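You operate a simulated robot arm through the tools that you are given. There is no shell and no other tool.

Carry out the task below with a simulated robot arm. There is one attempt and no reset: what you move stays moved.

TASK
Wipe the squeezed glue off the clamped corner joint, then rack the joint.
Fine: blue cloth, damped on the wet sponge and put back; open the clamp only when the glue line is dark. What is to be rubbed or washed off counts as gone when no trace of it is left.

Only the result counts: the job must be done as asked and must still hold three seconds after the hand-in. Knocking over, shifting, dropping, spilling or breaking anything else fails it. Flat cloth is picked up by pressing the open fingertips on it (5 to 10 N) and closing them slowly along it; thin cloth reads only 2 to 8 mm in the jaws.

THE ROBOT
A 6-joint arm with a two-finger parallel gripper, fixed in place. Base frame: the origin is on the floor under the middle of its stand, x ahead of it, y to its left, z up; the work surface is at about z = 900. Units: mm, degrees, N and s.
With the tool pointing down near the work surface it reaches from about 240 to 660 mm from the base axis. Its first joint turns from -66.0 to 66.0 degrees. Payload 2.9 kg.
The tool frame sits at the grasp point between the pads (the TCP): z along the fingers, y along the line on which they close. The tips reach 30 mm beyond it. The gripper opens to 110 mm. The fingers are 20 mm wide and 10 mm thick; the gripper's body (48 by 112 mm) begins 55 mm behind the TCP.
Orientation is that of the tool frame in the base frame, as a unit quaternion [w, x, y, z]. With the fingers straight down and closing along the base's y, the tool's x points along the base's -x, its y along +y and its z along -z.

THE INTERFACE
- The arm moves only by the tool apply_moves. Its argument "steps" is a list that holds one entry, the list of rows, each a list of 7 numbers: the opening, from 0 (shut) to 1 (fully open), then the shift along the base's x, y, z in mm, then the turn, a rotation vector about the base's x, y, z in degrees. In form: [[[grip, x, y, z, wx, wy, wz], ...]]. A call has 1 to 20 rows; each row shifts and turns the commanded pose from where the row before left it. A row lasts 0.2 s, in which the tool goes at most 50 mm and 8.6 degrees; a call with a longer step from one row to the next is refused whole, and so is a gripper value outside its range. Where a pose cannot be reached the arm comes as near as it can. A force on the tool above 80 N (or 10 N above the force at the start of the call, whichever is more), or a blocked arm, ends the call early, and 0.2 s more pass. Each finger travels about 108 mm/s and halts on what it meets, pressing with about 24 N; the grip force reading is that of the motor and also rises with nothing between the fingers. The clock runs only during rows and for 0.2 s after the last one: add rows that do not move to give the fingers time. The reply holds the time, the measured pose of the TCP, the force on the tool along the base axes, the opening and the grip force, in the units named above and with some noise, with the torque about the TCP (base axes, N m) and any sound that the robot's microphone picked up, and new pictures: "show" is both (left out), scene, wrist or none.
- Cameras (640 x 400 px; columns grow to the right, rows downward): "scene" is fixed at [90.5, 441, 1396.8]; the picture's right is [-0.65, -0.76, 0.00], its down [-0.35, 0.30, -0.89] and it looks along [0.68, -0.57, -0.46] (base axes); focal length 290 px, centre (320, 200). "wrist" rides on the gripper at [72, 17, -103] in the tool frame; the picture's right is [-0.23, 0.97, 0.00], its down [-0.76, -0.18, -0.62] and it looks along [-0.61, -0.14, 0.78] (tool axes); focal length 222 px, centre (320, 200). There is no depth. A picture from a camera that has moved, and an enlarged one, comes with that camera's place and axes in the base frame and with its lens.
- inspect(camera, box): a new picture of the part [left, top, right, bottom] of that camera's present view, enlarged. It takes no simulated time.
- hand_in(): hands the job in; it is judged then, once.

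Places have to be worked out from the pictures, the camera data and where the tool is seen. Open the gripper and draw the arm clear of the work before you hand the job in, unless the task says otherwise.

The tools are called after ">>>" as a command line: name --argument value ..., lists and objects as JSON in quotes. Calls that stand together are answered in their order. apply_moves: Moves the arm, as the interface text tells. Its arguments: {"type":"object","properties":{"steps":{"type":"array"},"show":{"type":"string","enum":["both","scene","wrist","none"]}},"required":["steps"]} The other tools are called the same way: inspect (camera, box) takes an enlarged picture of a part of a camera's view; hand_in () hands the job in.

At the start:

```text
t: 0.0
eef_pos: [384.8, 51.7, 1280.1]
tcp_rot: [0.0, 0.0, 1.0, 0.001]
force: [0.1, 0.1, -0.8]
ft_torque: [0.0, 0.0, 0.03]
finger_gap: 110.1
grasp_force: 0.0
```

scene: 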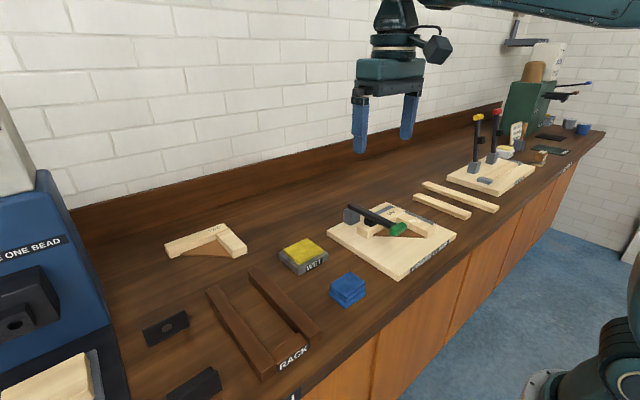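
wrist: 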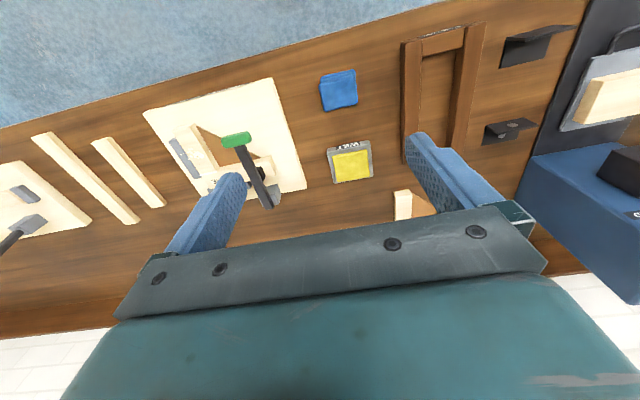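

The pictures show a board with a clamped corner joint, a blue cloth, a yellow wet sponge and a rack frame. I'll look closer at each before moving.

>>> inspect --camera "scene" --box '[320, 180, 480, 280]'

>>> inspect --camera "scene" --box '[140, 210, 380, 400]'

>>> inspect --camera "wrist" --box '[140, 60, 400, 230]'

>>> inspect --camera "wrist" --box '[300, 0, 640, 220]'

>>> inspect --camera "scene" --box '[440, 80, 620, 200]'

```text
4.00 times, centred on (400, 230) of scene
camera zoom: at [90.5, 441.0, 1396.8], right [-0.65, -0.76, 0.0], down [-0.35, 0.3, -0.89], along [0.68, -0.57, -0.46], focal length 1160 px, centre (0, 80)
```

zoom: 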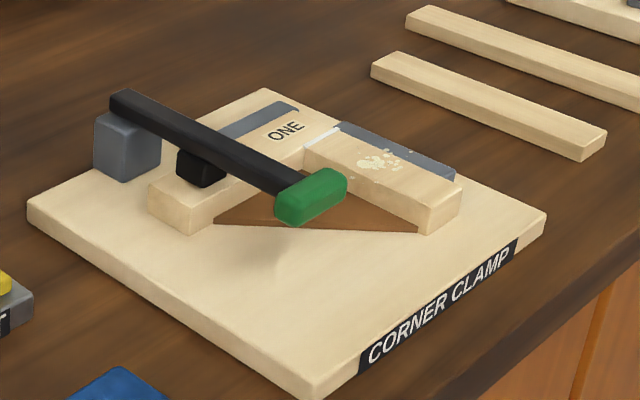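

```text
2.11 times, centred on (260, 305) of scene
camera zoom: at [90.5, 441.0, 1396.8], right [-0.65, -0.76, 0.0], down [-0.35, 0.3, -0.89], along [0.68, -0.57, -0.46], focal length 610 px, centre (446, -21)
```

zoom: 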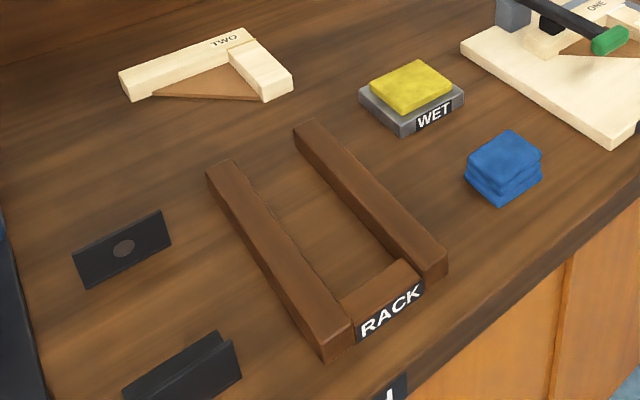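

```text
2.35 times, centred on (270, 145) of wrist
camera zoom: at [311.4, 68.5, 1384.3], right [0.23, 0.97, 0.0], down [0.76, -0.18, 0.62], along [0.61, -0.14, -0.78], focal length 523 px, centre (438, 329)
```

zoom: 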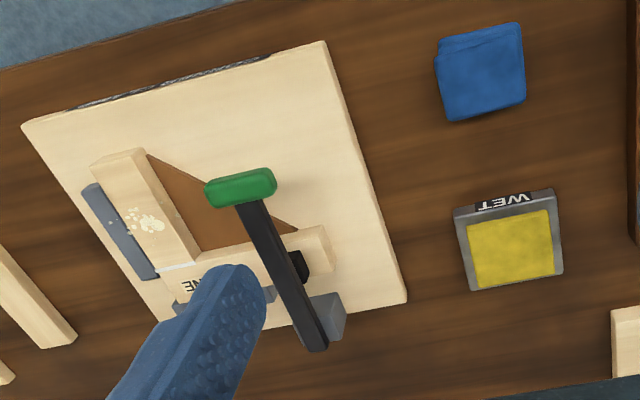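

```text
1.82 times, centred on (470, 110) of wrist
camera zoom: at [311.4, 68.5, 1384.3], right [0.23, 0.97, 0.0], down [0.76, -0.18, 0.62], along [0.61, -0.14, -0.78], focal length 404 px, centre (47, 364)
```

zoom: 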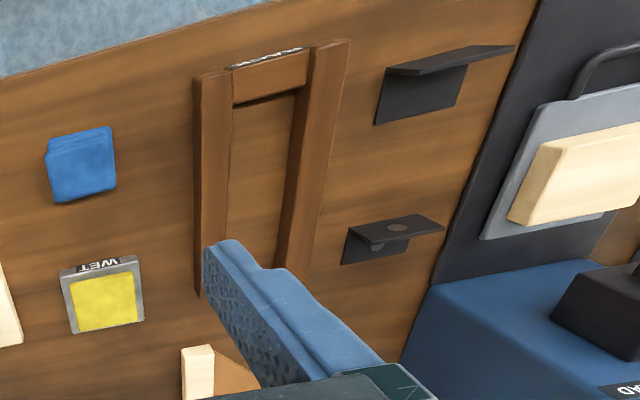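

```text
3.33 times, centred on (530, 140) of scene
camera zoom: at [90.5, 441.0, 1396.8], right [-0.65, -0.76, 0.0], down [-0.35, 0.3, -0.89], along [0.68, -0.57, -0.46], focal length 966 px, centre (-380, 400)
```

zoom: 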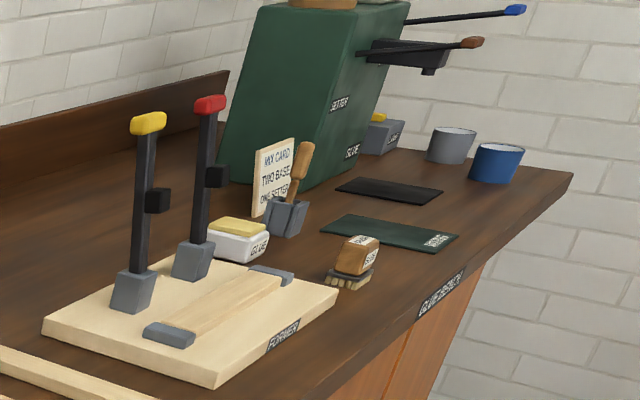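

The cloth looks to be near (422, 77), the sponge near (580, 79), and the joint's legs near x 406–520 and y −96…−255. I'll move the wrist camera over the clamp for a closer look, staying high.

>>> apply_moves --steps '[[[1, 1, -27, -22, 0, 0, 0], [1, 1, -27, -22, 0, 0, 0], [1, 1, -27, -22, 0, 0, 0], [1, 1, -27, -22, 0, 0, 0], [1, 1, -27, -22, 0, 0, 0], [1, 1, -27, -22, 0, 0, 0], [1, 1, -27, -22, 0, 0, 0], [1, 1, -27, -22, 0, 0, 0], [1, 0, 0, 0, 0, 0, 0]]]'

```text
t: 2.0
eef_pos: [392.7, -165.9, 1103.5]
tcp_rot: [0.0, -0.001, 1.0, 0.0]
force: [0.4, 0.0, 0.7]
ft_torque: [0.02, 0.01, 0.02]
finger_gap: 110.0
grasp_force: 0.0
camera wrist: at [320.9, -149.1, 1206.4], right [0.23, 0.97, 0.0], down [0.76, -0.18, 0.62], along [0.61, -0.14, -0.78], focal length 222 px, centre (320, 200)
```

scene: 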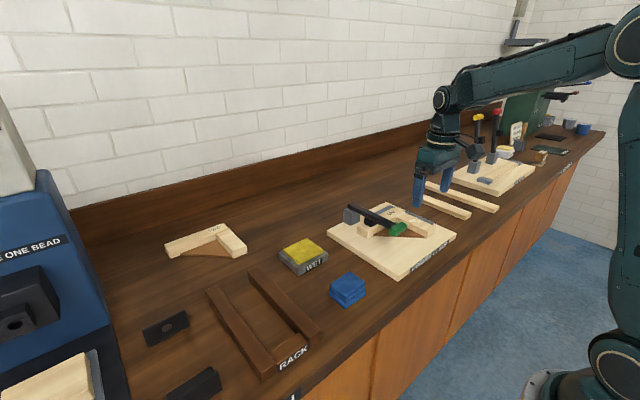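
wrist: 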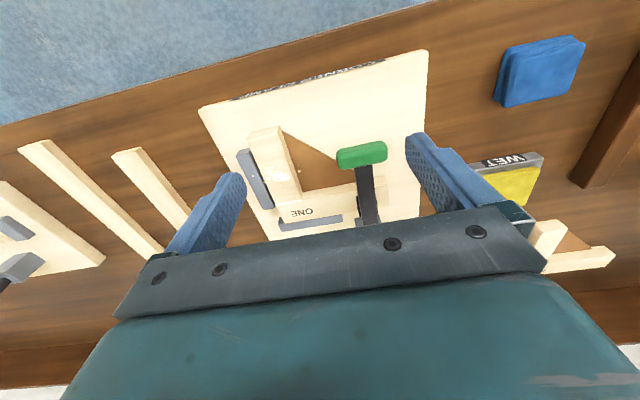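

>>> inspect --camera "wrist" --box '[190, 40, 440, 250]'

>>> inspect --camera "scene" --box '[320, 190, 460, 285]'

```text
1.90 times, centred on (315, 145) of wrist
camera zoom: at [320.9, -149.1, 1206.4], right [0.23, 0.97, 0.0], down [0.76, -0.18, 0.62], along [0.61, -0.14, -0.78], focal length 423 px, centre (330, 305)
```

zoom: 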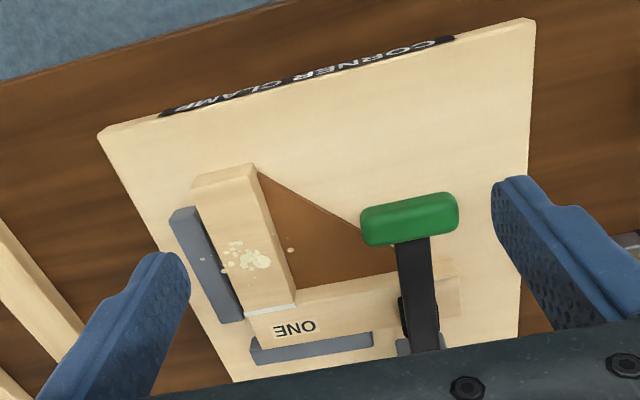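

```text
4.21 times, centred on (390, 238) of scene
camera zoom: at [90.5, 441.0, 1396.8], right [-0.65, -0.76, 0.0], down [-0.35, 0.3, -0.89], along [0.68, -0.57, -0.46], focal length 1221 px, centre (25, 42)
```

zoom: 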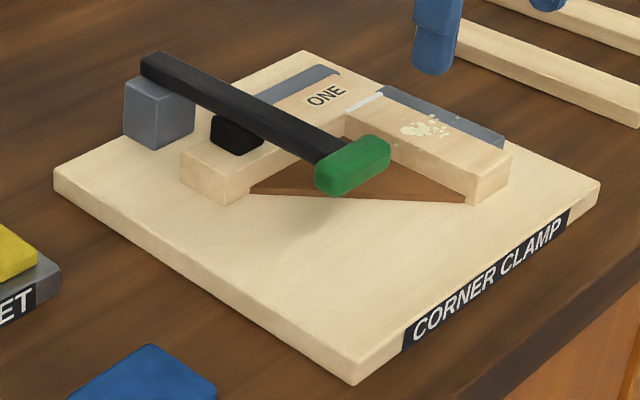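

The clamp lever lies flat with its green handle near (444, −130, 980), and the seam is at about (512, −240, 952). Next I'll view the cloth, sponge and rack from close up.

>>> apply_moves --steps '[[[1, -6.6, 37.1, -10, 0, 0, 0], [1, -6.6, 37.1, -10, 0, 0, 0], [1, -6.6, 37.1, -10, 0, 0, 0], [1, -6.6, 37.1, -10, 0, 0, 0], [1, -6.6, 37.1, -10, 0, 0, 0], [1, -6.6, 37.1, -20, 0, 0, 0], [1, -6.4, 37.1, -30, 0, 0, 0], [1, 0, 0, 0, 0, 0, 0]]]' --show "wrist"

```text
t: 3.8
eef_pos: [345.1, 93.8, 1006.3]
tcp_rot: [0.0, 0.0, 1.0, 0.0]
force: [-0.7, 0.0, 0.4]
ft_torque: [0.01, -0.02, 0.0]
finger_gap: 110.2
grasp_force: 0.0
camera wrist: at [272.0, 110.7, 1109.4], right [0.23, 0.97, 0.0], down [0.76, -0.18, 0.62], along [0.61, -0.14, -0.78], focal length 222 px, centre (320, 200)
```

wrist: 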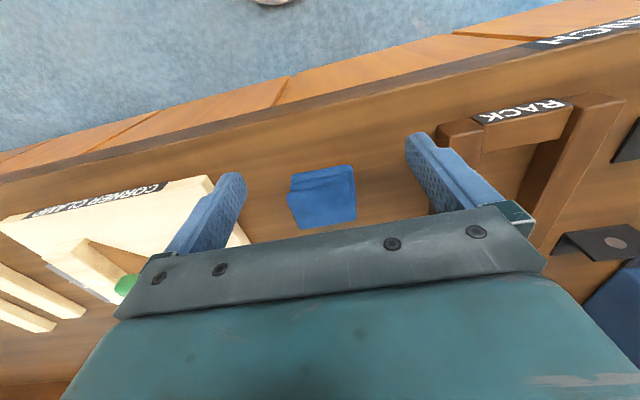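

>>> inspect --camera "wrist" --box '[260, 140, 400, 240]'

>>> inspect --camera "scene" --box '[270, 220, 380, 320]'

```text
4.00 times, centred on (330, 190) of wrist
camera zoom: at [272.0, 110.7, 1109.4], right [0.23, 0.97, 0.0], down [0.76, -0.18, 0.62], along [0.61, -0.14, -0.78], focal length 888 px, centre (280, 240)
```

zoom: 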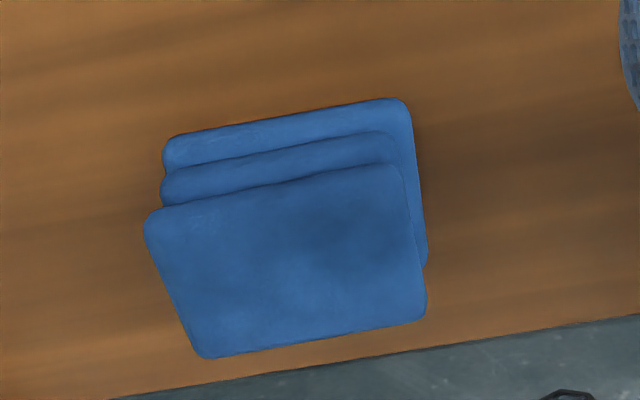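

```text
4.00 times, centred on (325, 270) of scene
camera zoom: at [90.5, 441.1, 1396.8], right [-0.65, -0.76, 0.0], down [-0.35, 0.3, -0.89], along [0.68, -0.57, -0.46], focal length 1160 px, centre (300, -80)
```

zoom: 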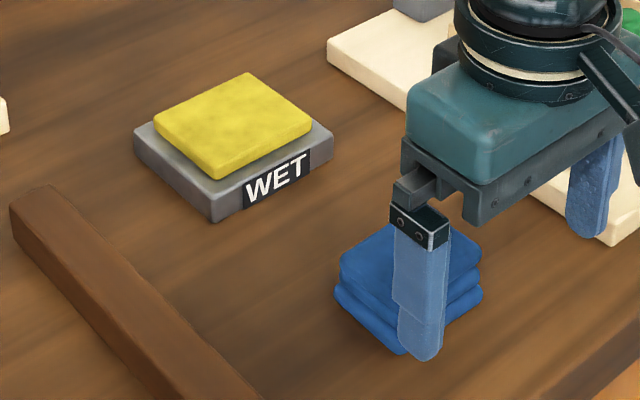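

The cloth is a folded pad about 50 × 61 mm, its top centre near (418, 80, 935), square to the axes. I'll straddle it along y and lower until the tips are about 22 mm below its top, leaving cloth sticking out underneath.

>>> apply_moves --steps '[[[1, 36, -7, -3, 0, 0, 0], [1, 37, -7, -3, 0, 0, 0], [1, 0, 0, -20, 0, 0, 0], [1, 0, 0, -20, 0, 0, 0], [1, 0, 0, -15, 0, 0, 0], [1, 0, 0, -5, 0, 0, 0], [1, 0, 0, 0, 0, 0, 0]]]'

```text
t: 5.4
eef_pos: [420.7, 80.7, 938.3]
tcp_rot: [0.001, 0.0, 1.0, 0.0]
force: [0.5, -0.6, 0.3]
ft_torque: [0.0, -0.02, 0.0]
finger_gap: 109.9
grasp_force: 0.0
camera wrist: at [346.8, 98.6, 1041.5], right [0.23, 0.97, 0.0], down [0.76, -0.18, 0.62], along [0.61, -0.14, -0.78], focal length 222 px, centre (320, 200)
```

scene: 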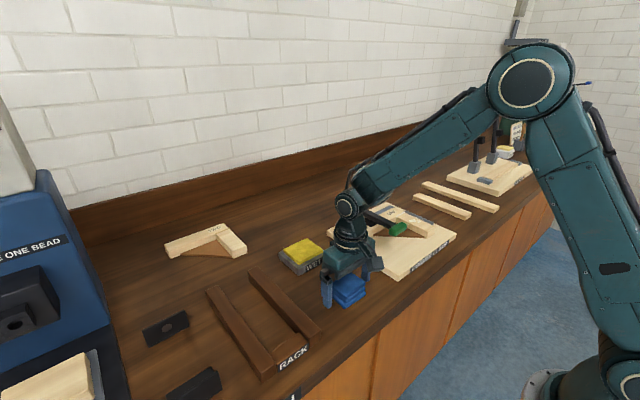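
wrist: 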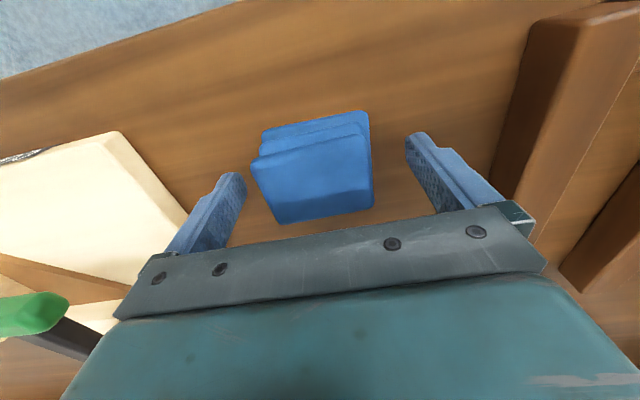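

The pad sits centred between the fingers. I'll close slowly onto its sides.

>>> apply_moves --steps '[[[0.85, -2, 0, 0, 0, 0, 0], [0.75, 0, 0, 0, 0, 0, 0], [0.68, 0, 0, 0, 0, 0, 0], [0.62, 0, 0, 0, 0, 0, 0], [0.58, 0, 0, 0, 0, 0, 0], [0.54, 0, 0, 0, 0, 0, 0], [0.5, 0, 0, 0, 0, 0, 0], [0.46, 0, 0, 0, 0, 0, 0], [0.42, 0, 0, 0, 0, 0, 0], [0.42, 0, 0, 0, 0, 0, 0]]]'

```text
t: 7.6
eef_pos: [418.0, 81.4, 937.9]
tcp_rot: [0.0, 0.0, 1.0, 0.0]
force: [0.3, -0.3, 1.8]
ft_torque: [0.0, 0.02, 0.01]
finger_gap: 67.2
grasp_force: 23.7
camera wrist: at [344.8, 98.6, 1041.7], right [0.23, 0.97, 0.0], down [0.76, -0.18, 0.62], along [0.61, -0.14, -0.78], focal length 222 px, centre (320, 200)
```

scene: 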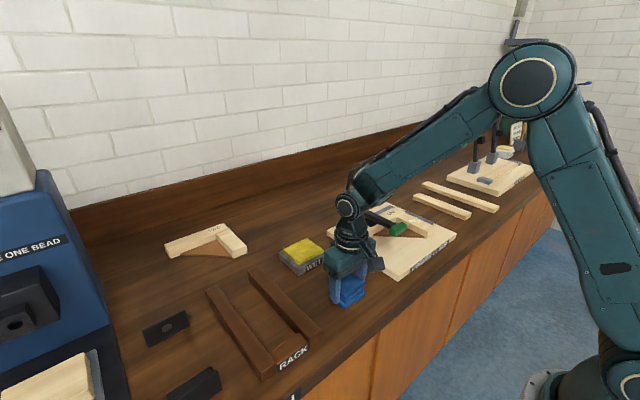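
wrist: 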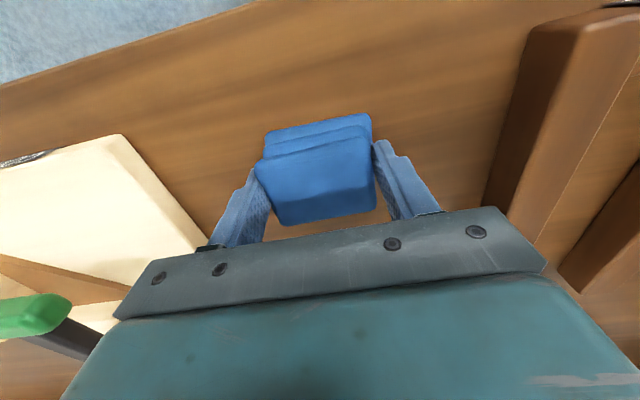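

The jaws stopped at 67 mm with 24 N, so the pad is gripped solidly. I'll lift it and check that it comes whole.

>>> apply_moves --steps '[[[0.4, 0, 0, 5, 0, 0, 0], [0.4, 0, 0, 10, 0, 0, 0], [0.4, 0, 0, 20, 0, 0, 0], [0.4, 0, 0, 25, 0, 0, 0], [0.4, 0, 0, 0, 0, 0, 0]]]'

>>> inspect --camera "scene" --box '[270, 200, 410, 320]'

>>> inspect --camera "wrist" --box '[200, 60, 420, 240]'

```text
t: 8.8
eef_pos: [417.6, 82.0, 998.6]
tcp_rot: [0.0, 0.001, 1.0, 0.001]
force: [0.7, 0.7, -0.9]
ft_torque: [0.03, -0.02, -0.01]
finger_gap: 67.3
grasp_force: 24.0
camera wrist: at [344.0, 98.9, 1101.5], right [0.23, 0.97, 0.0], down [0.76, -0.18, 0.62], along [0.61, -0.14, -0.78], focal length 222 px, centre (320, 200)
```

scene: 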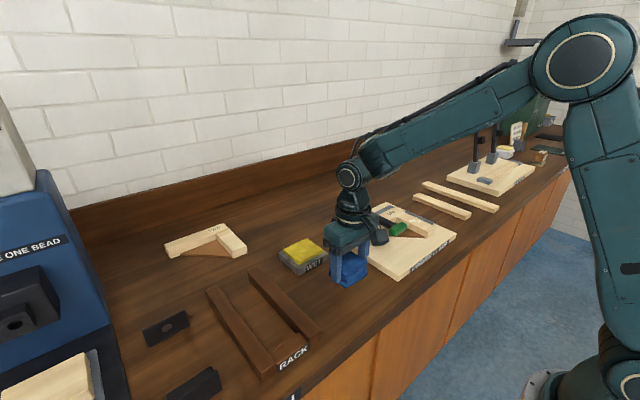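
wrist: 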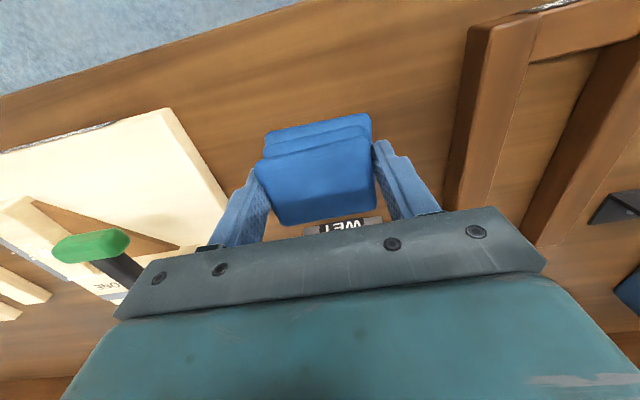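

```text
3.33 times, centred on (340, 260) of scene
camera zoom: at [90.5, 441.0, 1396.8], right [-0.65, -0.76, 0.0], down [-0.35, 0.3, -0.89], along [0.68, -0.57, -0.46], focal length 966 px, centre (253, 0)
```

zoom: 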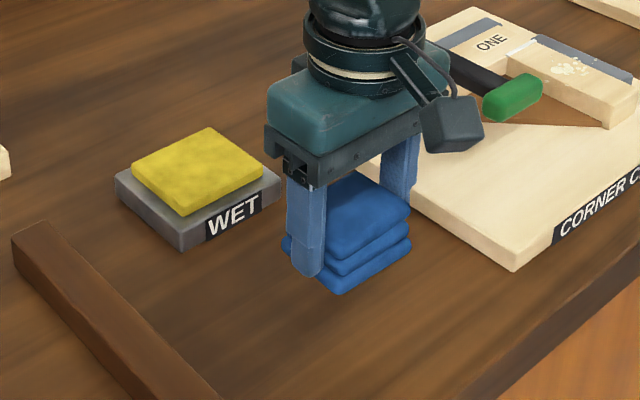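

```text
2.22 times, centred on (310, 150) of wrist
camera zoom: at [344.0, 98.9, 1101.5], right [0.23, 0.97, 0.0], down [0.76, -0.18, 0.62], along [0.61, -0.14, -0.78], focal length 494 px, centre (342, 311)
```

zoom: 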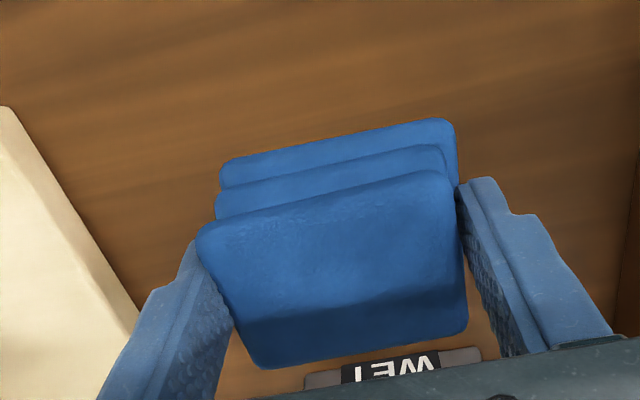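

The whole pad is held with its bottom about 38 mm below the TCP; its home is TCP (418, 81, 938). Now I'll carry it above the wet sponge near (582, 78) and come down close to it.

>>> apply_moves --steps '[[[0.4, 20, -0.5, 6, 0, 0, 0], [0.4, 40, -1, 0, 0, 0, 0], [0.4, 40, -1, 0, 0, 0, 0], [0.4, 40, -1, 0, 0, 0, 0], [0.4, 24, -0.5, 0, 0, 0, 0], [0.4, 0, 0, -10, 0, 0, 0], [0.4, 0, 0, -10, 0, 0, 0], [0.4, 0, 0, 0, 0, 0, 0]]]'

>>> inspect --camera "scene" --box '[250, 180, 390, 300]'

```text
t: 10.6
eef_pos: [582.1, 78.0, 985.5]
tcp_rot: [0.0, 0.0, 1.0, 0.0]
force: [0.5, 0.0, -1.2]
ft_torque: [-0.01, -0.03, -0.03]
finger_gap: 67.4
grasp_force: 24.1
camera wrist: at [509.1, 94.4, 1088.0], right [0.23, 0.97, 0.0], down [0.76, -0.18, 0.62], along [0.61, -0.14, -0.78], focal length 222 px, centre (320, 200)
```

scene: 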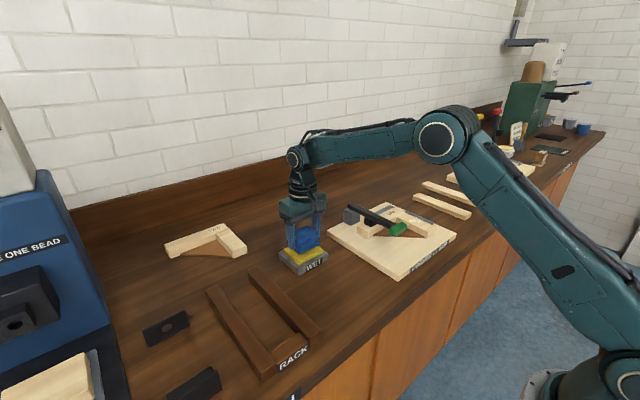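
wrist: 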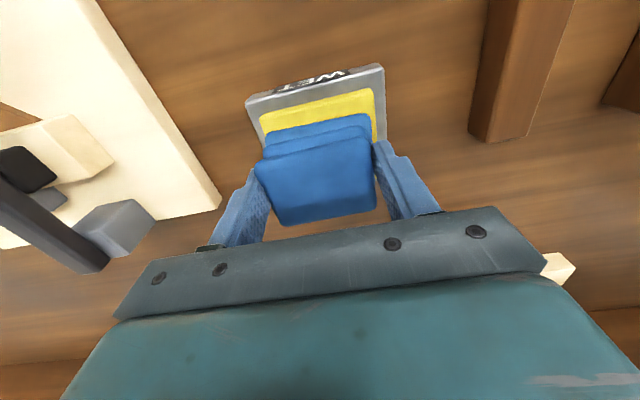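

```text
3.33 times, centred on (320, 240) of scene
camera zoom: at [90.5, 441.0, 1396.8], right [-0.65, -0.76, 0.0], down [-0.35, 0.3, -0.89], along [0.68, -0.57, -0.46], focal length 966 px, centre (320, 67)
```

zoom: 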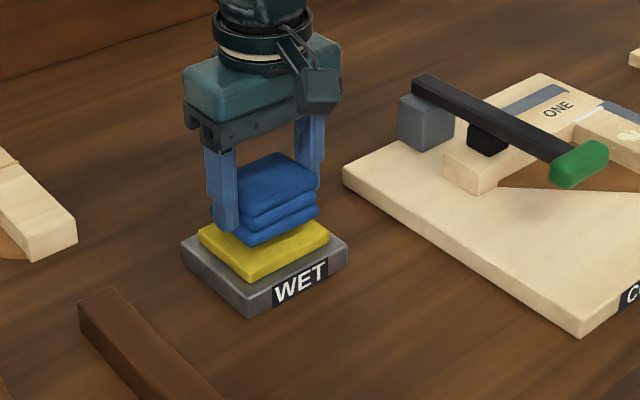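

The pad hangs just above the sponge and well inside its outline. I'll lower in small steps and watch the vertical force.

>>> apply_moves --steps '[[[0.4, 0, 0, -4, 0, 0, 0], [0.4, 0, 0, -4, 0, 0, 0], [0.4, 0, 0, -2, 0, 0, 0], [0.4, 0, 0, -1, 0, 0, 0], [0.4, 0, 0, 0, 0, 0, 0]]]' --show "none"

```text
t: 11.8
eef_pos: [581.1, 75.9, 973.1]
tcp_rot: [-0.001, 0.0, 1.0, 0.0]
force: [-0.7, -0.4, -0.4]
ft_torque: [0.0, -0.01, -0.03]
finger_gap: 67.1
grasp_force: 24.0
```

No contact yet at TCP z 973. I'll keep going down 1–2 mm at a time.

>>> apply_moves --steps '[[[0.4, 0, 0, -1.5, 0, 0, 0], [0.4, 0, 0, -1.5, 0, 0, 0], [0.4, 0, 0, 0, 0, 0, 0]]]' --show "none"

```text
t: 12.6
eef_pos: [581.9, 78.0, 971.8]
tcp_rot: [0.001, 0.0, 1.0, 0.0]
force: [-2.5, -2.0, 11.8]
ft_torque: [-0.07, 0.2, 0.0]
finger_gap: 67.2
grasp_force: 24.1
```

It's in contact with about 12 N. I'll hold here for a second so the cloth takes up water, then lift and look.

>>> apply_moves --steps '[[[0.4, 0, 0, 0, 0, 0, 0], [0.4, 0, 0, 0, 0, 0, 0], [0.4, 0, 0, 0, 0, 0, 0], [0.4, 0, 0, 0, 0, 0, 0], [0.4, 0, 0, 0, 0, 0, 0], [0.4, 0, 0, 0, 0, 0, 0]]]'

>>> inspect --camera "scene" --box '[250, 180, 390, 300]'

```text
t: 14.0
eef_pos: [581.8, 78.2, 973.8]
tcp_rot: [0.002, 0.0, 1.0, 0.0]
force: [0.3, -0.7, 21.4]
ft_torque: [-0.02, 0.08, 0.0]
finger_gap: 67.3
grasp_force: 23.5
camera wrist: at [508.4, 94.3, 1075.1], right [0.23, 0.97, 0.0], down [0.76, -0.18, 0.63], along [0.61, -0.14, -0.78], focal length 222 px, centre (320, 200)
```

scene: 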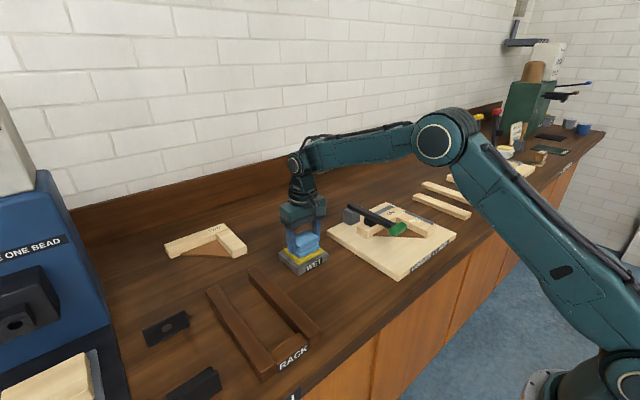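
wrist: 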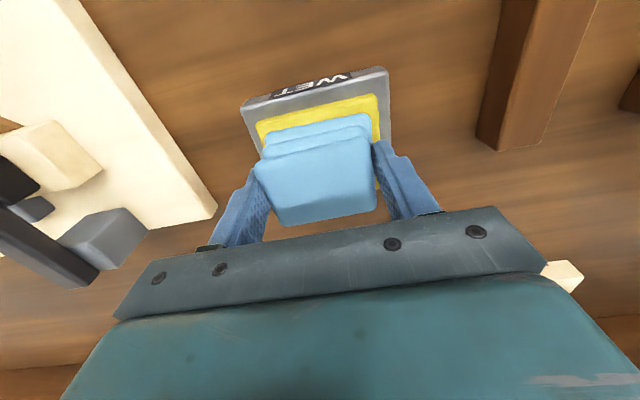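

```text
3.33 times, centred on (320, 240) of scene
camera zoom: at [90.1, 441.0, 1396.8], right [-0.65, -0.76, 0.0], down [-0.35, 0.3, -0.89], along [0.68, -0.57, -0.46], focal length 966 px, centre (320, 67)
```

zoom: 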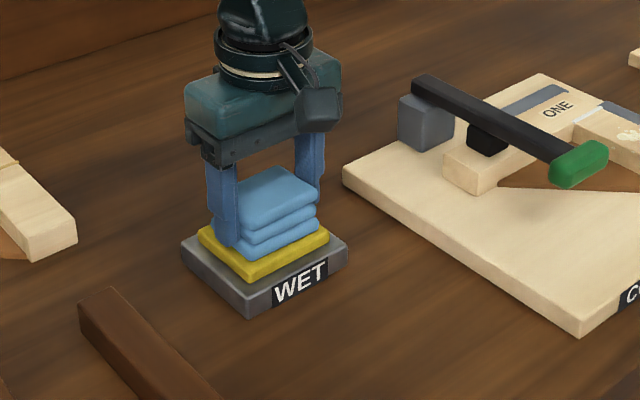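

The pad turned light blue, so it is damp. I'll lift it and carry it well above the lever to the glue blobs near (467, −242).

>>> apply_moves --steps '[[[0.4, 0, 0, 10, 0, 0, 0], [0.4, 0, 0, 40, 0, 0, 0], [0.4, 0, 0, 40, 0, 0, 0], [0.4, -14.4, -40, 0, 0, 0, 0], [0.4, -14.4, -40, 0, 0, 0, 0], [0.4, -14.4, -40, 0, 0, 0, 0], [0.4, -14.4, -40, 0, 0, 0, 0], [0.4, -14.4, -40, 0, 0, 0, 0], [0.4, -14.4, -40, 0, 0, 0, 0], [0.4, -14.4, -40, 0, 0, 0, 0], [0.4, -14.4, -40, 0, 0, 0, 0], [0.4, 0, 0, 0, 0, 0, 0]]]'

>>> inspect --camera "scene" --box '[340, 160, 460, 260]'

>>> inspect --camera "wrist" --box '[200, 40, 440, 220]'

```text
t: 16.6
eef_pos: [467.5, -241.5, 1061.7]
tcp_rot: [0.0, -0.001, 1.0, 0.0]
force: [-0.2, 0.8, 0.1]
ft_torque: [-0.01, 0.0, -0.01]
finger_gap: 67.0
grasp_force: 24.3
camera wrist: at [394.4, -224.2, 1164.9], right [0.23, 0.97, 0.0], down [0.76, -0.18, 0.62], along [0.61, -0.14, -0.78], focal length 222 px, centre (320, 200)
```

scene: 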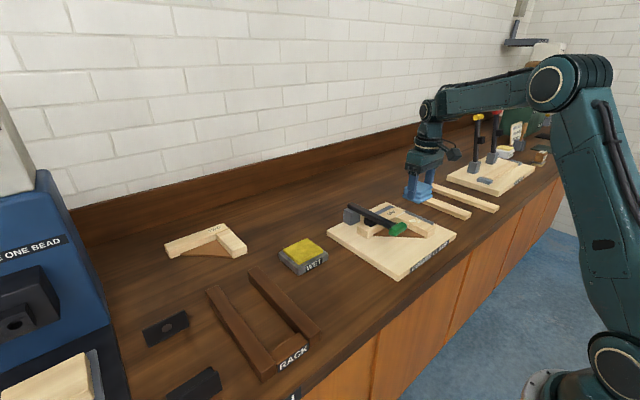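
wrist: 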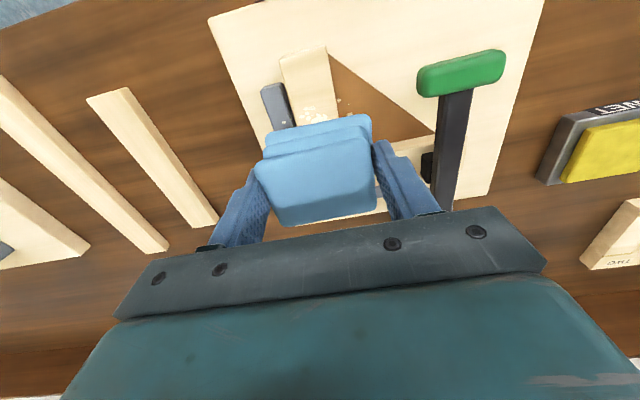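

```text
4.00 times, centred on (400, 210) of scene
camera zoom: at [90.5, 441.0, 1396.8], right [-0.65, -0.76, 0.0], down [-0.35, 0.3, -0.89], along [0.68, -0.57, -0.46], focal length 1160 px, centre (0, 160)
```

zoom: 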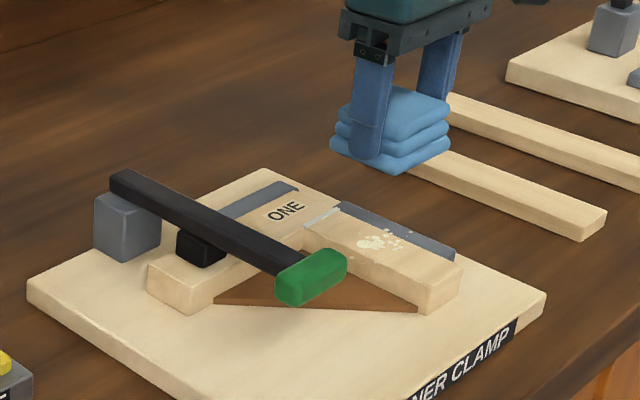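

```text
2.22 times, centred on (320, 130) of wrist
camera zoom: at [394.4, -224.2, 1164.9], right [0.23, 0.97, 0.0], down [0.76, -0.18, 0.62], along [0.61, -0.14, -0.78], focal length 494 px, centre (320, 356)
```

zoom: 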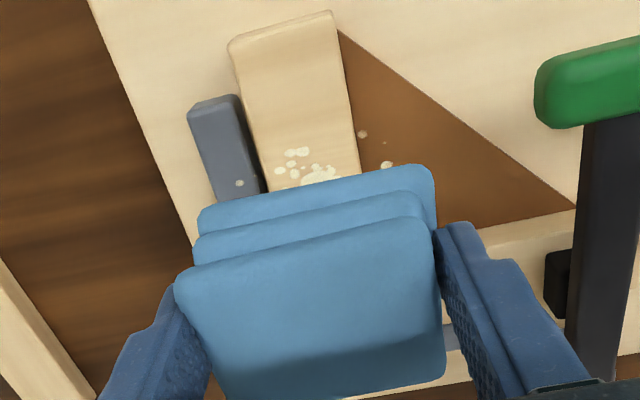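

The spots sit around (467, −242) at z≈950, spreading from y −280 to −210, and the bar spans y −263…−223. I'll descend over them to just above contact.

>>> apply_moves --steps '[[[0.4, 0, -1, -25, 0, 0, 0], [0.4, 0, 0, -25, 0, 0, 0], [0.4, 0, 0, -10, 0, 0, 0], [0.4, 0, 0, -5, 0, 0, 0], [0.4, 0, 0, -3, 0, 0, 0], [0.4, 0, 0, 0, 0, 0, 0]]]' --show "wrist"

```text
t: 18.0
eef_pos: [465.5, -242.8, 993.2]
tcp_rot: [0.0, 0.0, 1.0, 0.0]
force: [1.0, -0.7, -1.5]
ft_torque: [0.03, -0.03, 0.01]
finger_gap: 67.0
grasp_force: 23.9
camera wrist: at [392.8, -225.6, 1097.2], right [0.23, 0.97, 0.0], down [0.76, -0.18, 0.62], along [0.61, -0.14, -0.78], focal length 222 px, centre (320, 200)
```

wrist: 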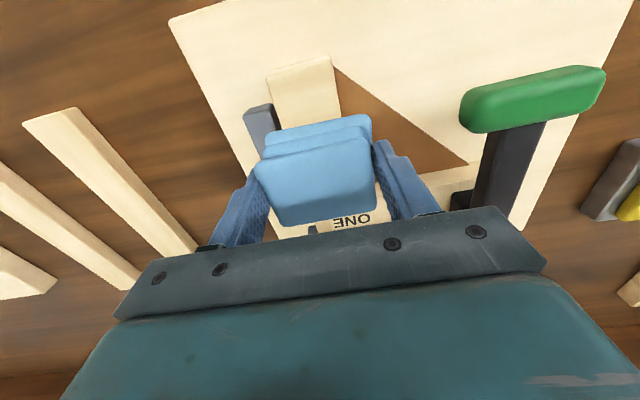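

No contact yet at z 993. I'll go down in 1.5 mm steps until the force rises.

>>> apply_moves --steps '[[[0.4, 0, 0, -1.5, 0, 0, 0], [0.4, 0, 0, -1.5, 0, 0, 0], [0.4, 0, 0, 0, 0, 0, 0]]]' --show "none"

```text
t: 18.8
eef_pos: [466.8, -242.9, 991.2]
tcp_rot: [0.0, 0.001, 1.0, -0.001]
force: [0.2, -0.5, 0.1]
ft_torque: [-0.01, -0.02, 0.03]
finger_gap: 67.1
grasp_force: 23.7
```

>>> apply_moves --steps '[[[0.4, 0, 0, -1.5, 0, 0, 0], [0.4, 0, 0, -1.5, 0, 0, 0], [0.4, 0, 0, 0, 0, 0, 0]]]' --show "none"

```text
t: 19.6
eef_pos: [466.6, -244.5, 986.7]
tcp_rot: [0.0, 0.0, 1.0, 0.0]
force: [-0.5, -0.4, -0.2]
ft_torque: [0.01, -0.02, 0.02]
finger_gap: 66.9
grasp_force: 23.6
```

Still free at z ≈ 987, so the bar top is a little lower than I judged. I'll continue stepping down.

>>> apply_moves --steps '[[[0.4, 0, 0, -1.5, 0, 0, 0], [0.4, 0, 0, -1, 0, 0, 0], [0.4, 0, 0, 0, 0, 0, 0]]]' --show "none"

```text
t: 20.4
eef_pos: [466.3, -245.3, 983.9]
tcp_rot: [0.0, -0.001, 1.0, 0.0]
force: [0.9, 0.4, 0.7]
ft_torque: [-0.01, 0.01, 0.03]
finger_gap: 67.3
grasp_force: 24.5
```

>>> apply_moves --steps '[[[0.4, 0, 0, -1, 0, 0, 0], [0.4, 0, 0, -1, 0, 0, 0], [0.4, 0, 0, 0, 0, 0, 0]]]' --show "none"

>>> inspect --camera "scene" --box '[340, 180, 460, 280]'

```text
t: 21.2
eef_pos: [466.1, -244.2, 984.4]
tcp_rot: [0.002, -0.001, 1.0, -0.001]
force: [2.0, 2.3, 19.7]
ft_torque: [0.22, 0.02, 0.02]
finger_gap: 67.3
grasp_force: 23.8
```

```text
4.00 times, centred on (400, 230) of scene
camera zoom: at [90.3, 441.3, 1396.7], right [-0.65, -0.76, 0.0], down [-0.35, 0.3, -0.89], along [0.68, -0.57, -0.46], focal length 1160 px, centre (0, 80)
```

zoom: 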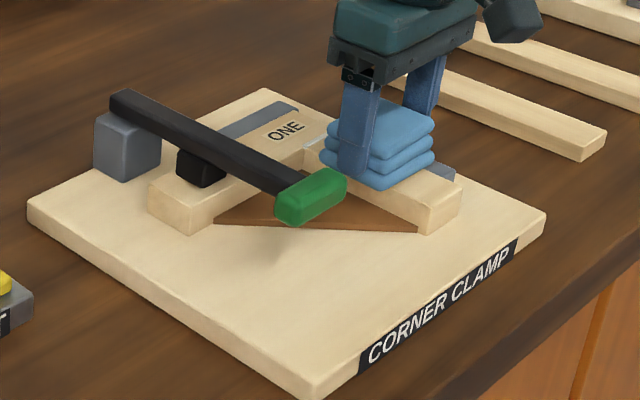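

It's now pressing at 20 N. I'll ease off by half a millimetre and start rubbing along the bar with short strokes.

>>> apply_moves --steps '[[[0.4, 0, 0, 0.5, 0, 0, 0], [0.4, -8, 0, 0, 0, 0, 0], [0.4, -8, 0, 0, 0, 0, 0], [0.4, -8, 0, 0, 0, 0, 0], [0.4, 8, 0, 0, 0, 0, 0], [0.4, 8, 0, 0, 0, 0, 0], [0.4, 8, 0, 0, 0, 0, 0], [0.4, 8, 0, 0, 0, 0, 0], [0.4, 8, 0, 0, 0, 0, 0], [0.4, 8, 0, 0, 0, 0, 0], [0.4, 0, 0, 0, 0, 0, 0]]]'

>>> inspect --camera "wrist" --box '[200, 40, 440, 220]'

>>> inspect --camera "scene" --box '[340, 180, 460, 280]'

```text
t: 23.6
eef_pos: [490.1, -244.6, 984.8]
tcp_rot: [-0.001, 0.0, 1.0, 0.001]
force: [-7.8, 1.5, 7.7]
ft_torque: [0.03, 0.24, 0.11]
finger_gap: 67.2
grasp_force: 24.2
camera wrist: at [416.8, -227.6, 1086.9], right [0.23, 0.97, 0.0], down [0.76, -0.18, 0.62], along [0.61, -0.14, -0.78], focal length 222 px, centre (320, 200)
```

scene: 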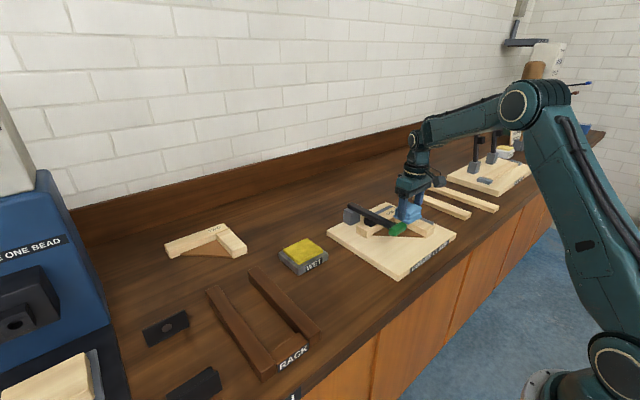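
wrist: 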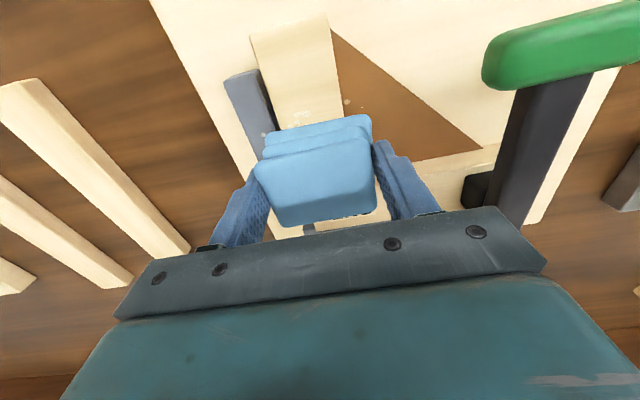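

```text
2.22 times, centred on (320, 130) of wrist
camera zoom: at [416.8, -227.6, 1086.9], right [0.23, 0.97, 0.0], down [0.76, -0.18, 0.62], along [0.61, -0.14, -0.78], focal length 494 px, centre (320, 356)
```

zoom: 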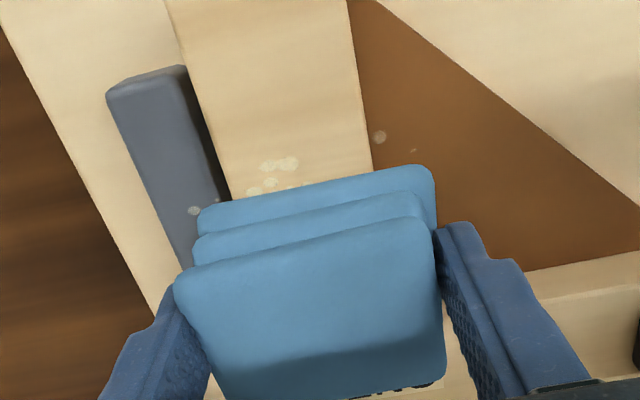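

```text
4.00 times, centred on (400, 230) of scene
camera zoom: at [90.2, 441.1, 1396.7], right [-0.65, -0.76, 0.0], down [-0.35, 0.3, -0.89], along [0.68, -0.57, -0.46], focal length 1160 px, centre (0, 80)
```

zoom: 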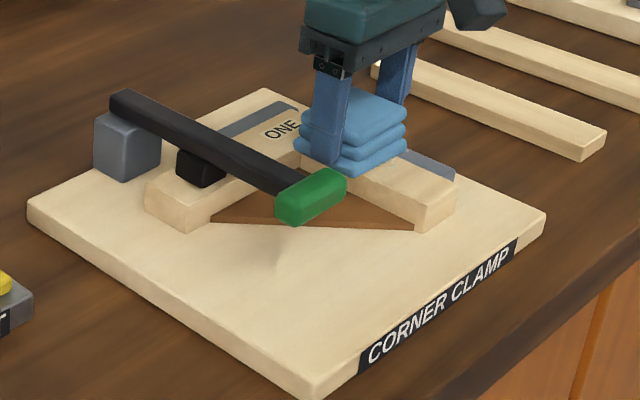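

The glue is fading, but the joint seems to have crept a few mm toward the +x fence. I'll rub only in the backed +x direction, lifting for the return strokes, at about 6–8 N.

>>> apply_moves --steps '[[[0.4, 0, 0, 3, 0, 0, 0], [0.4, -25, 0, 0, 0, 0, 0], [0.4, -25, 0, 0, 0, 0, 0], [0.4, 0, 0, -3, 0, 0, 0], [0.4, 10, 0, 0, 0, 0, 0], [0.4, 10, 0, 0, 0, 0, 0], [0.4, 10, 0, 0, 0, 0, 0], [0.4, 10, 0, 0, 0, 0, 0], [0.4, 10, 0, 0, 0, 0, 0], [0.4, 0, 0, 3, 0, 0, 0], [0.4, -25, 0, 0, 0, 0, 0], [0.4, -25, 0, 0, 0, 0, 0], [0.4, 0, 0, -3, 0, 0, 0], [0.4, 10, 0, 0, 0, 0, 0], [0.4, 10, 0, 0, 0, 0, 0], [0.4, 10, 0, 0, 0, 0, 0], [0.4, 10, 0, 0, 0, 0, 0], [0.4, 10, 0, 0, 0, 0, 0], [0.4, 10, 0, 0, 0, 0, 0]]]'

>>> inspect --camera "wrist" --box '[200, 40, 440, 220]'

>>> inspect --camera "scene" --box '[340, 180, 460, 280]'

```text
t: 27.6
eef_pos: [500.6, -242.4, 981.8]
tcp_rot: [0.001, -0.001, 1.0, 0.0]
force: [-7.9, -1.1, 15.5]
ft_torque: [0.21, 0.25, 0.13]
finger_gap: 67.5
grasp_force: 24.2
camera wrist: at [427.1, -225.7, 1085.6], right [0.23, 0.97, 0.0], down [0.76, -0.18, 0.62], along [0.61, -0.14, -0.78], focal length 222 px, centre (320, 200)
```

scene: 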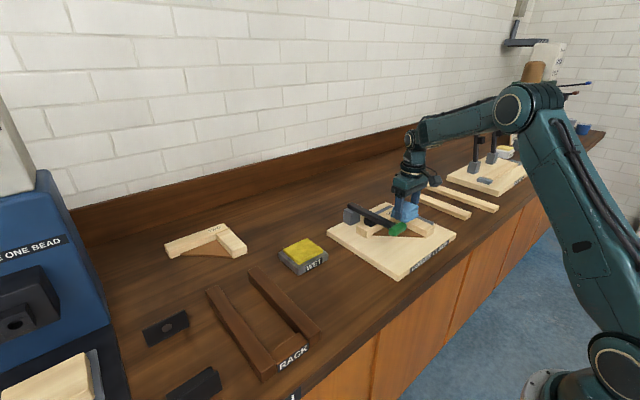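
wrist: 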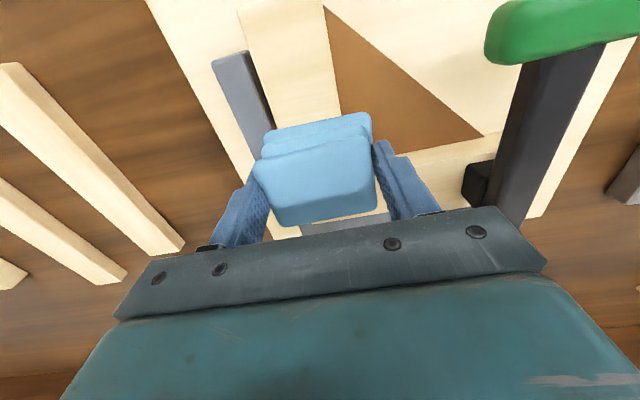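

```text
2.22 times, centred on (320, 130) of wrist
camera zoom: at [427.1, -225.7, 1085.6], right [0.23, 0.97, 0.0], down [0.76, -0.18, 0.62], along [0.61, -0.14, -0.78], focal length 494 px, centre (320, 356)
```

zoom: 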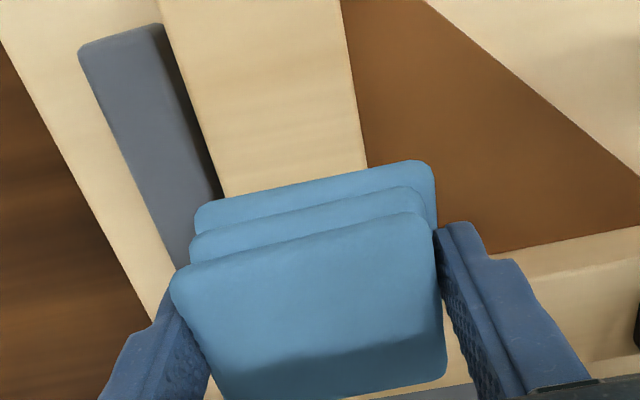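

```text
4.00 times, centred on (400, 230) of scene
camera zoom: at [90.0, 441.2, 1396.7], right [-0.65, -0.76, 0.0], down [-0.35, 0.3, -0.89], along [0.68, -0.57, -0.46], focal length 1160 px, centre (0, 80)
```

zoom: 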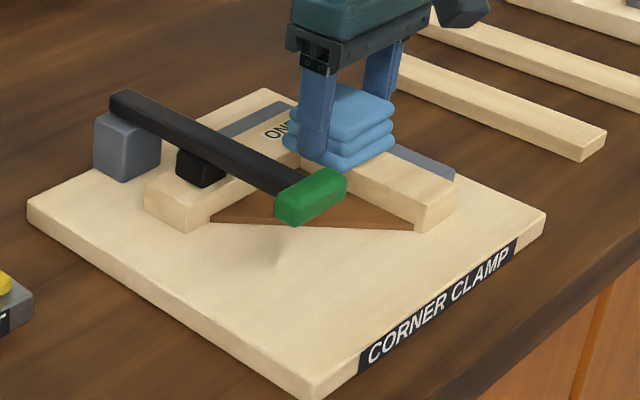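

The blob spots are gone from the visible part. I'll ease the pressure slightly, carry the stroke across the seam to x ≈ 525, then lift off and look.

>>> apply_moves --steps '[[[0.4, 8, 0, 0.4, 0, 0, 0], [0.4, 8, 0, 0, 0, 0, 0], [0.4, 8, 0, 0, 0, 0, 0], [0.4, 0, 0, 3, 0, 0, 0], [0.4, -25, 0, 0, 0, 0, 0], [0.4, -15, 0, 0, 0, 0, 0], [0.4, 0, 0, -3, 0, 0, 0], [0.4, 10, 0, 0, 0, 0, 0], [0.4, 10, 0, 0, 0, 0, 0], [0.4, 10, 0, 0, 0, 0, 0], [0.4, 10, 0, 0, 0, 0, 0], [0.4, 0, 0, 5, 0, 0, 0], [0.4, 0, 0, 40, 0, 0, 0], [0.4, -45, 0, 20, 0, 0, 0], [0.4, -45, 0, 0, 0, 0, 0], [0.4, -45, 0, 0, 0, 0, 0], [0.4, 0, 0, 0, 0, 0, 0]]]'

>>> inspect --camera "wrist" --box '[200, 140, 440, 260]'

>>> inspect --camera "scene" --box '[340, 180, 460, 280]'

```text
t: 31.2
eef_pos: [393.4, -245.0, 1044.2]
tcp_rot: [0.0, 0.0, 1.0, 0.0]
force: [-1.1, -0.3, -0.5]
ft_torque: [-0.03, -0.01, -0.01]
finger_gap: 67.4
grasp_force: 23.9
camera wrist: at [320.7, -228.0, 1148.0], right [0.23, 0.97, 0.0], down [0.76, -0.18, 0.62], along [0.61, -0.14, -0.78], focal length 222 px, centre (320, 200)
```

scene: 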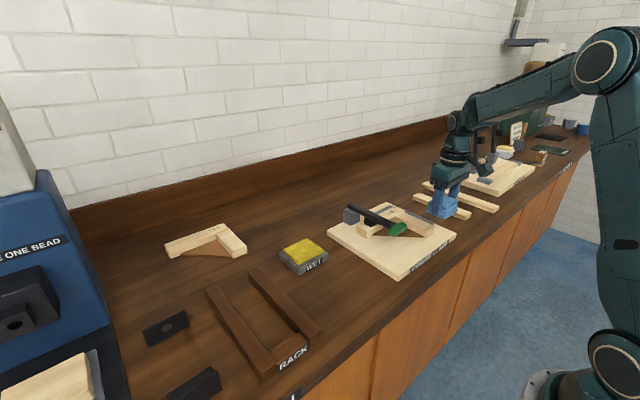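
wrist: 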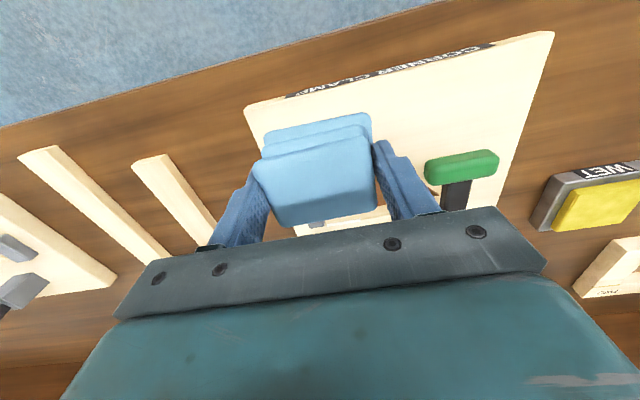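

```text
2.67 times, centred on (320, 200) of wrist
camera zoom: at [320.7, -228.0, 1148.0], right [0.23, 0.97, 0.0], down [0.76, -0.18, 0.62], along [0.61, -0.14, -0.78], focal length 592 px, centre (320, 200)
```

zoom: 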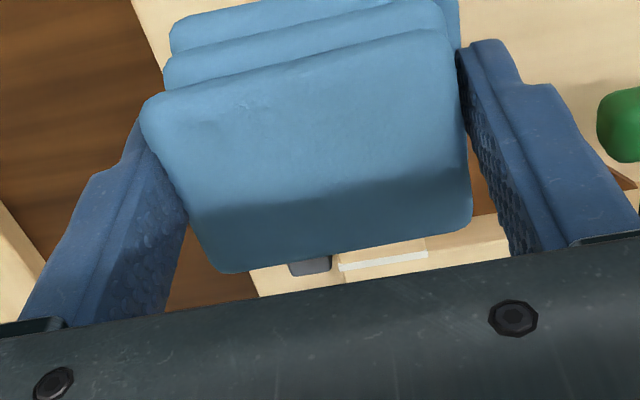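

```text
4.00 times, centred on (400, 230) of scene
camera zoom: at [90.5, 441.0, 1396.8], right [-0.65, -0.76, 0.0], down [-0.35, 0.3, -0.89], along [0.68, -0.57, -0.46], focal length 1160 px, centre (0, 80)
```

zoom: 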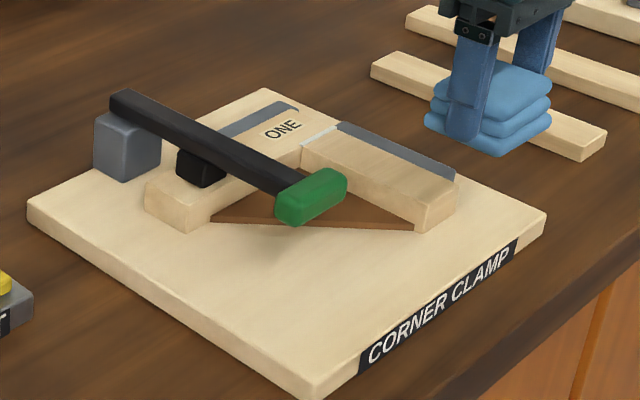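

The spots look gone and the seam line is still white. I'll zoom in hard for faint traces before putting the cloth away.

>>> inspect --camera "scene" --box '[385, 205, 445, 245]'

>>> inspect --camera "scene" --box '[350, 200, 400, 235]'

```text
10.00 times, centred on (415, 225) of scene
camera zoom: at [90.5, 441.0, 1396.8], right [-0.65, -0.76, 0.0], down [-0.35, 0.3, -0.89], along [0.68, -0.57, -0.46], focal length 2900 px, centre (-630, -50)
```

zoom: 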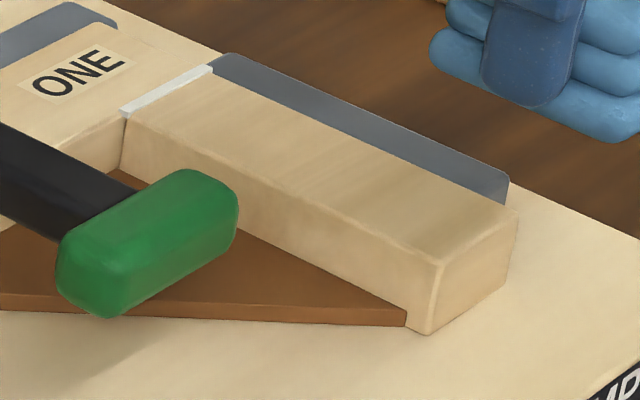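

```text
11.43 times, centred on (375, 218) of scene
camera zoom: at [90.5, 441.0, 1396.8], right [-0.65, -0.76, 0.0], down [-0.35, 0.3, -0.89], along [0.68, -0.57, -0.46], focal length 3314 px, centre (-309, 0)
```

zoom: 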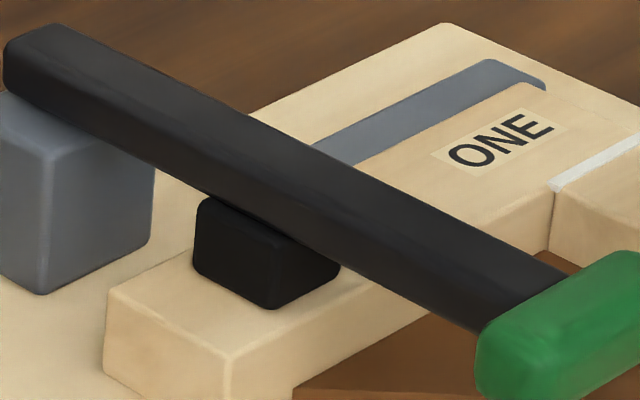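

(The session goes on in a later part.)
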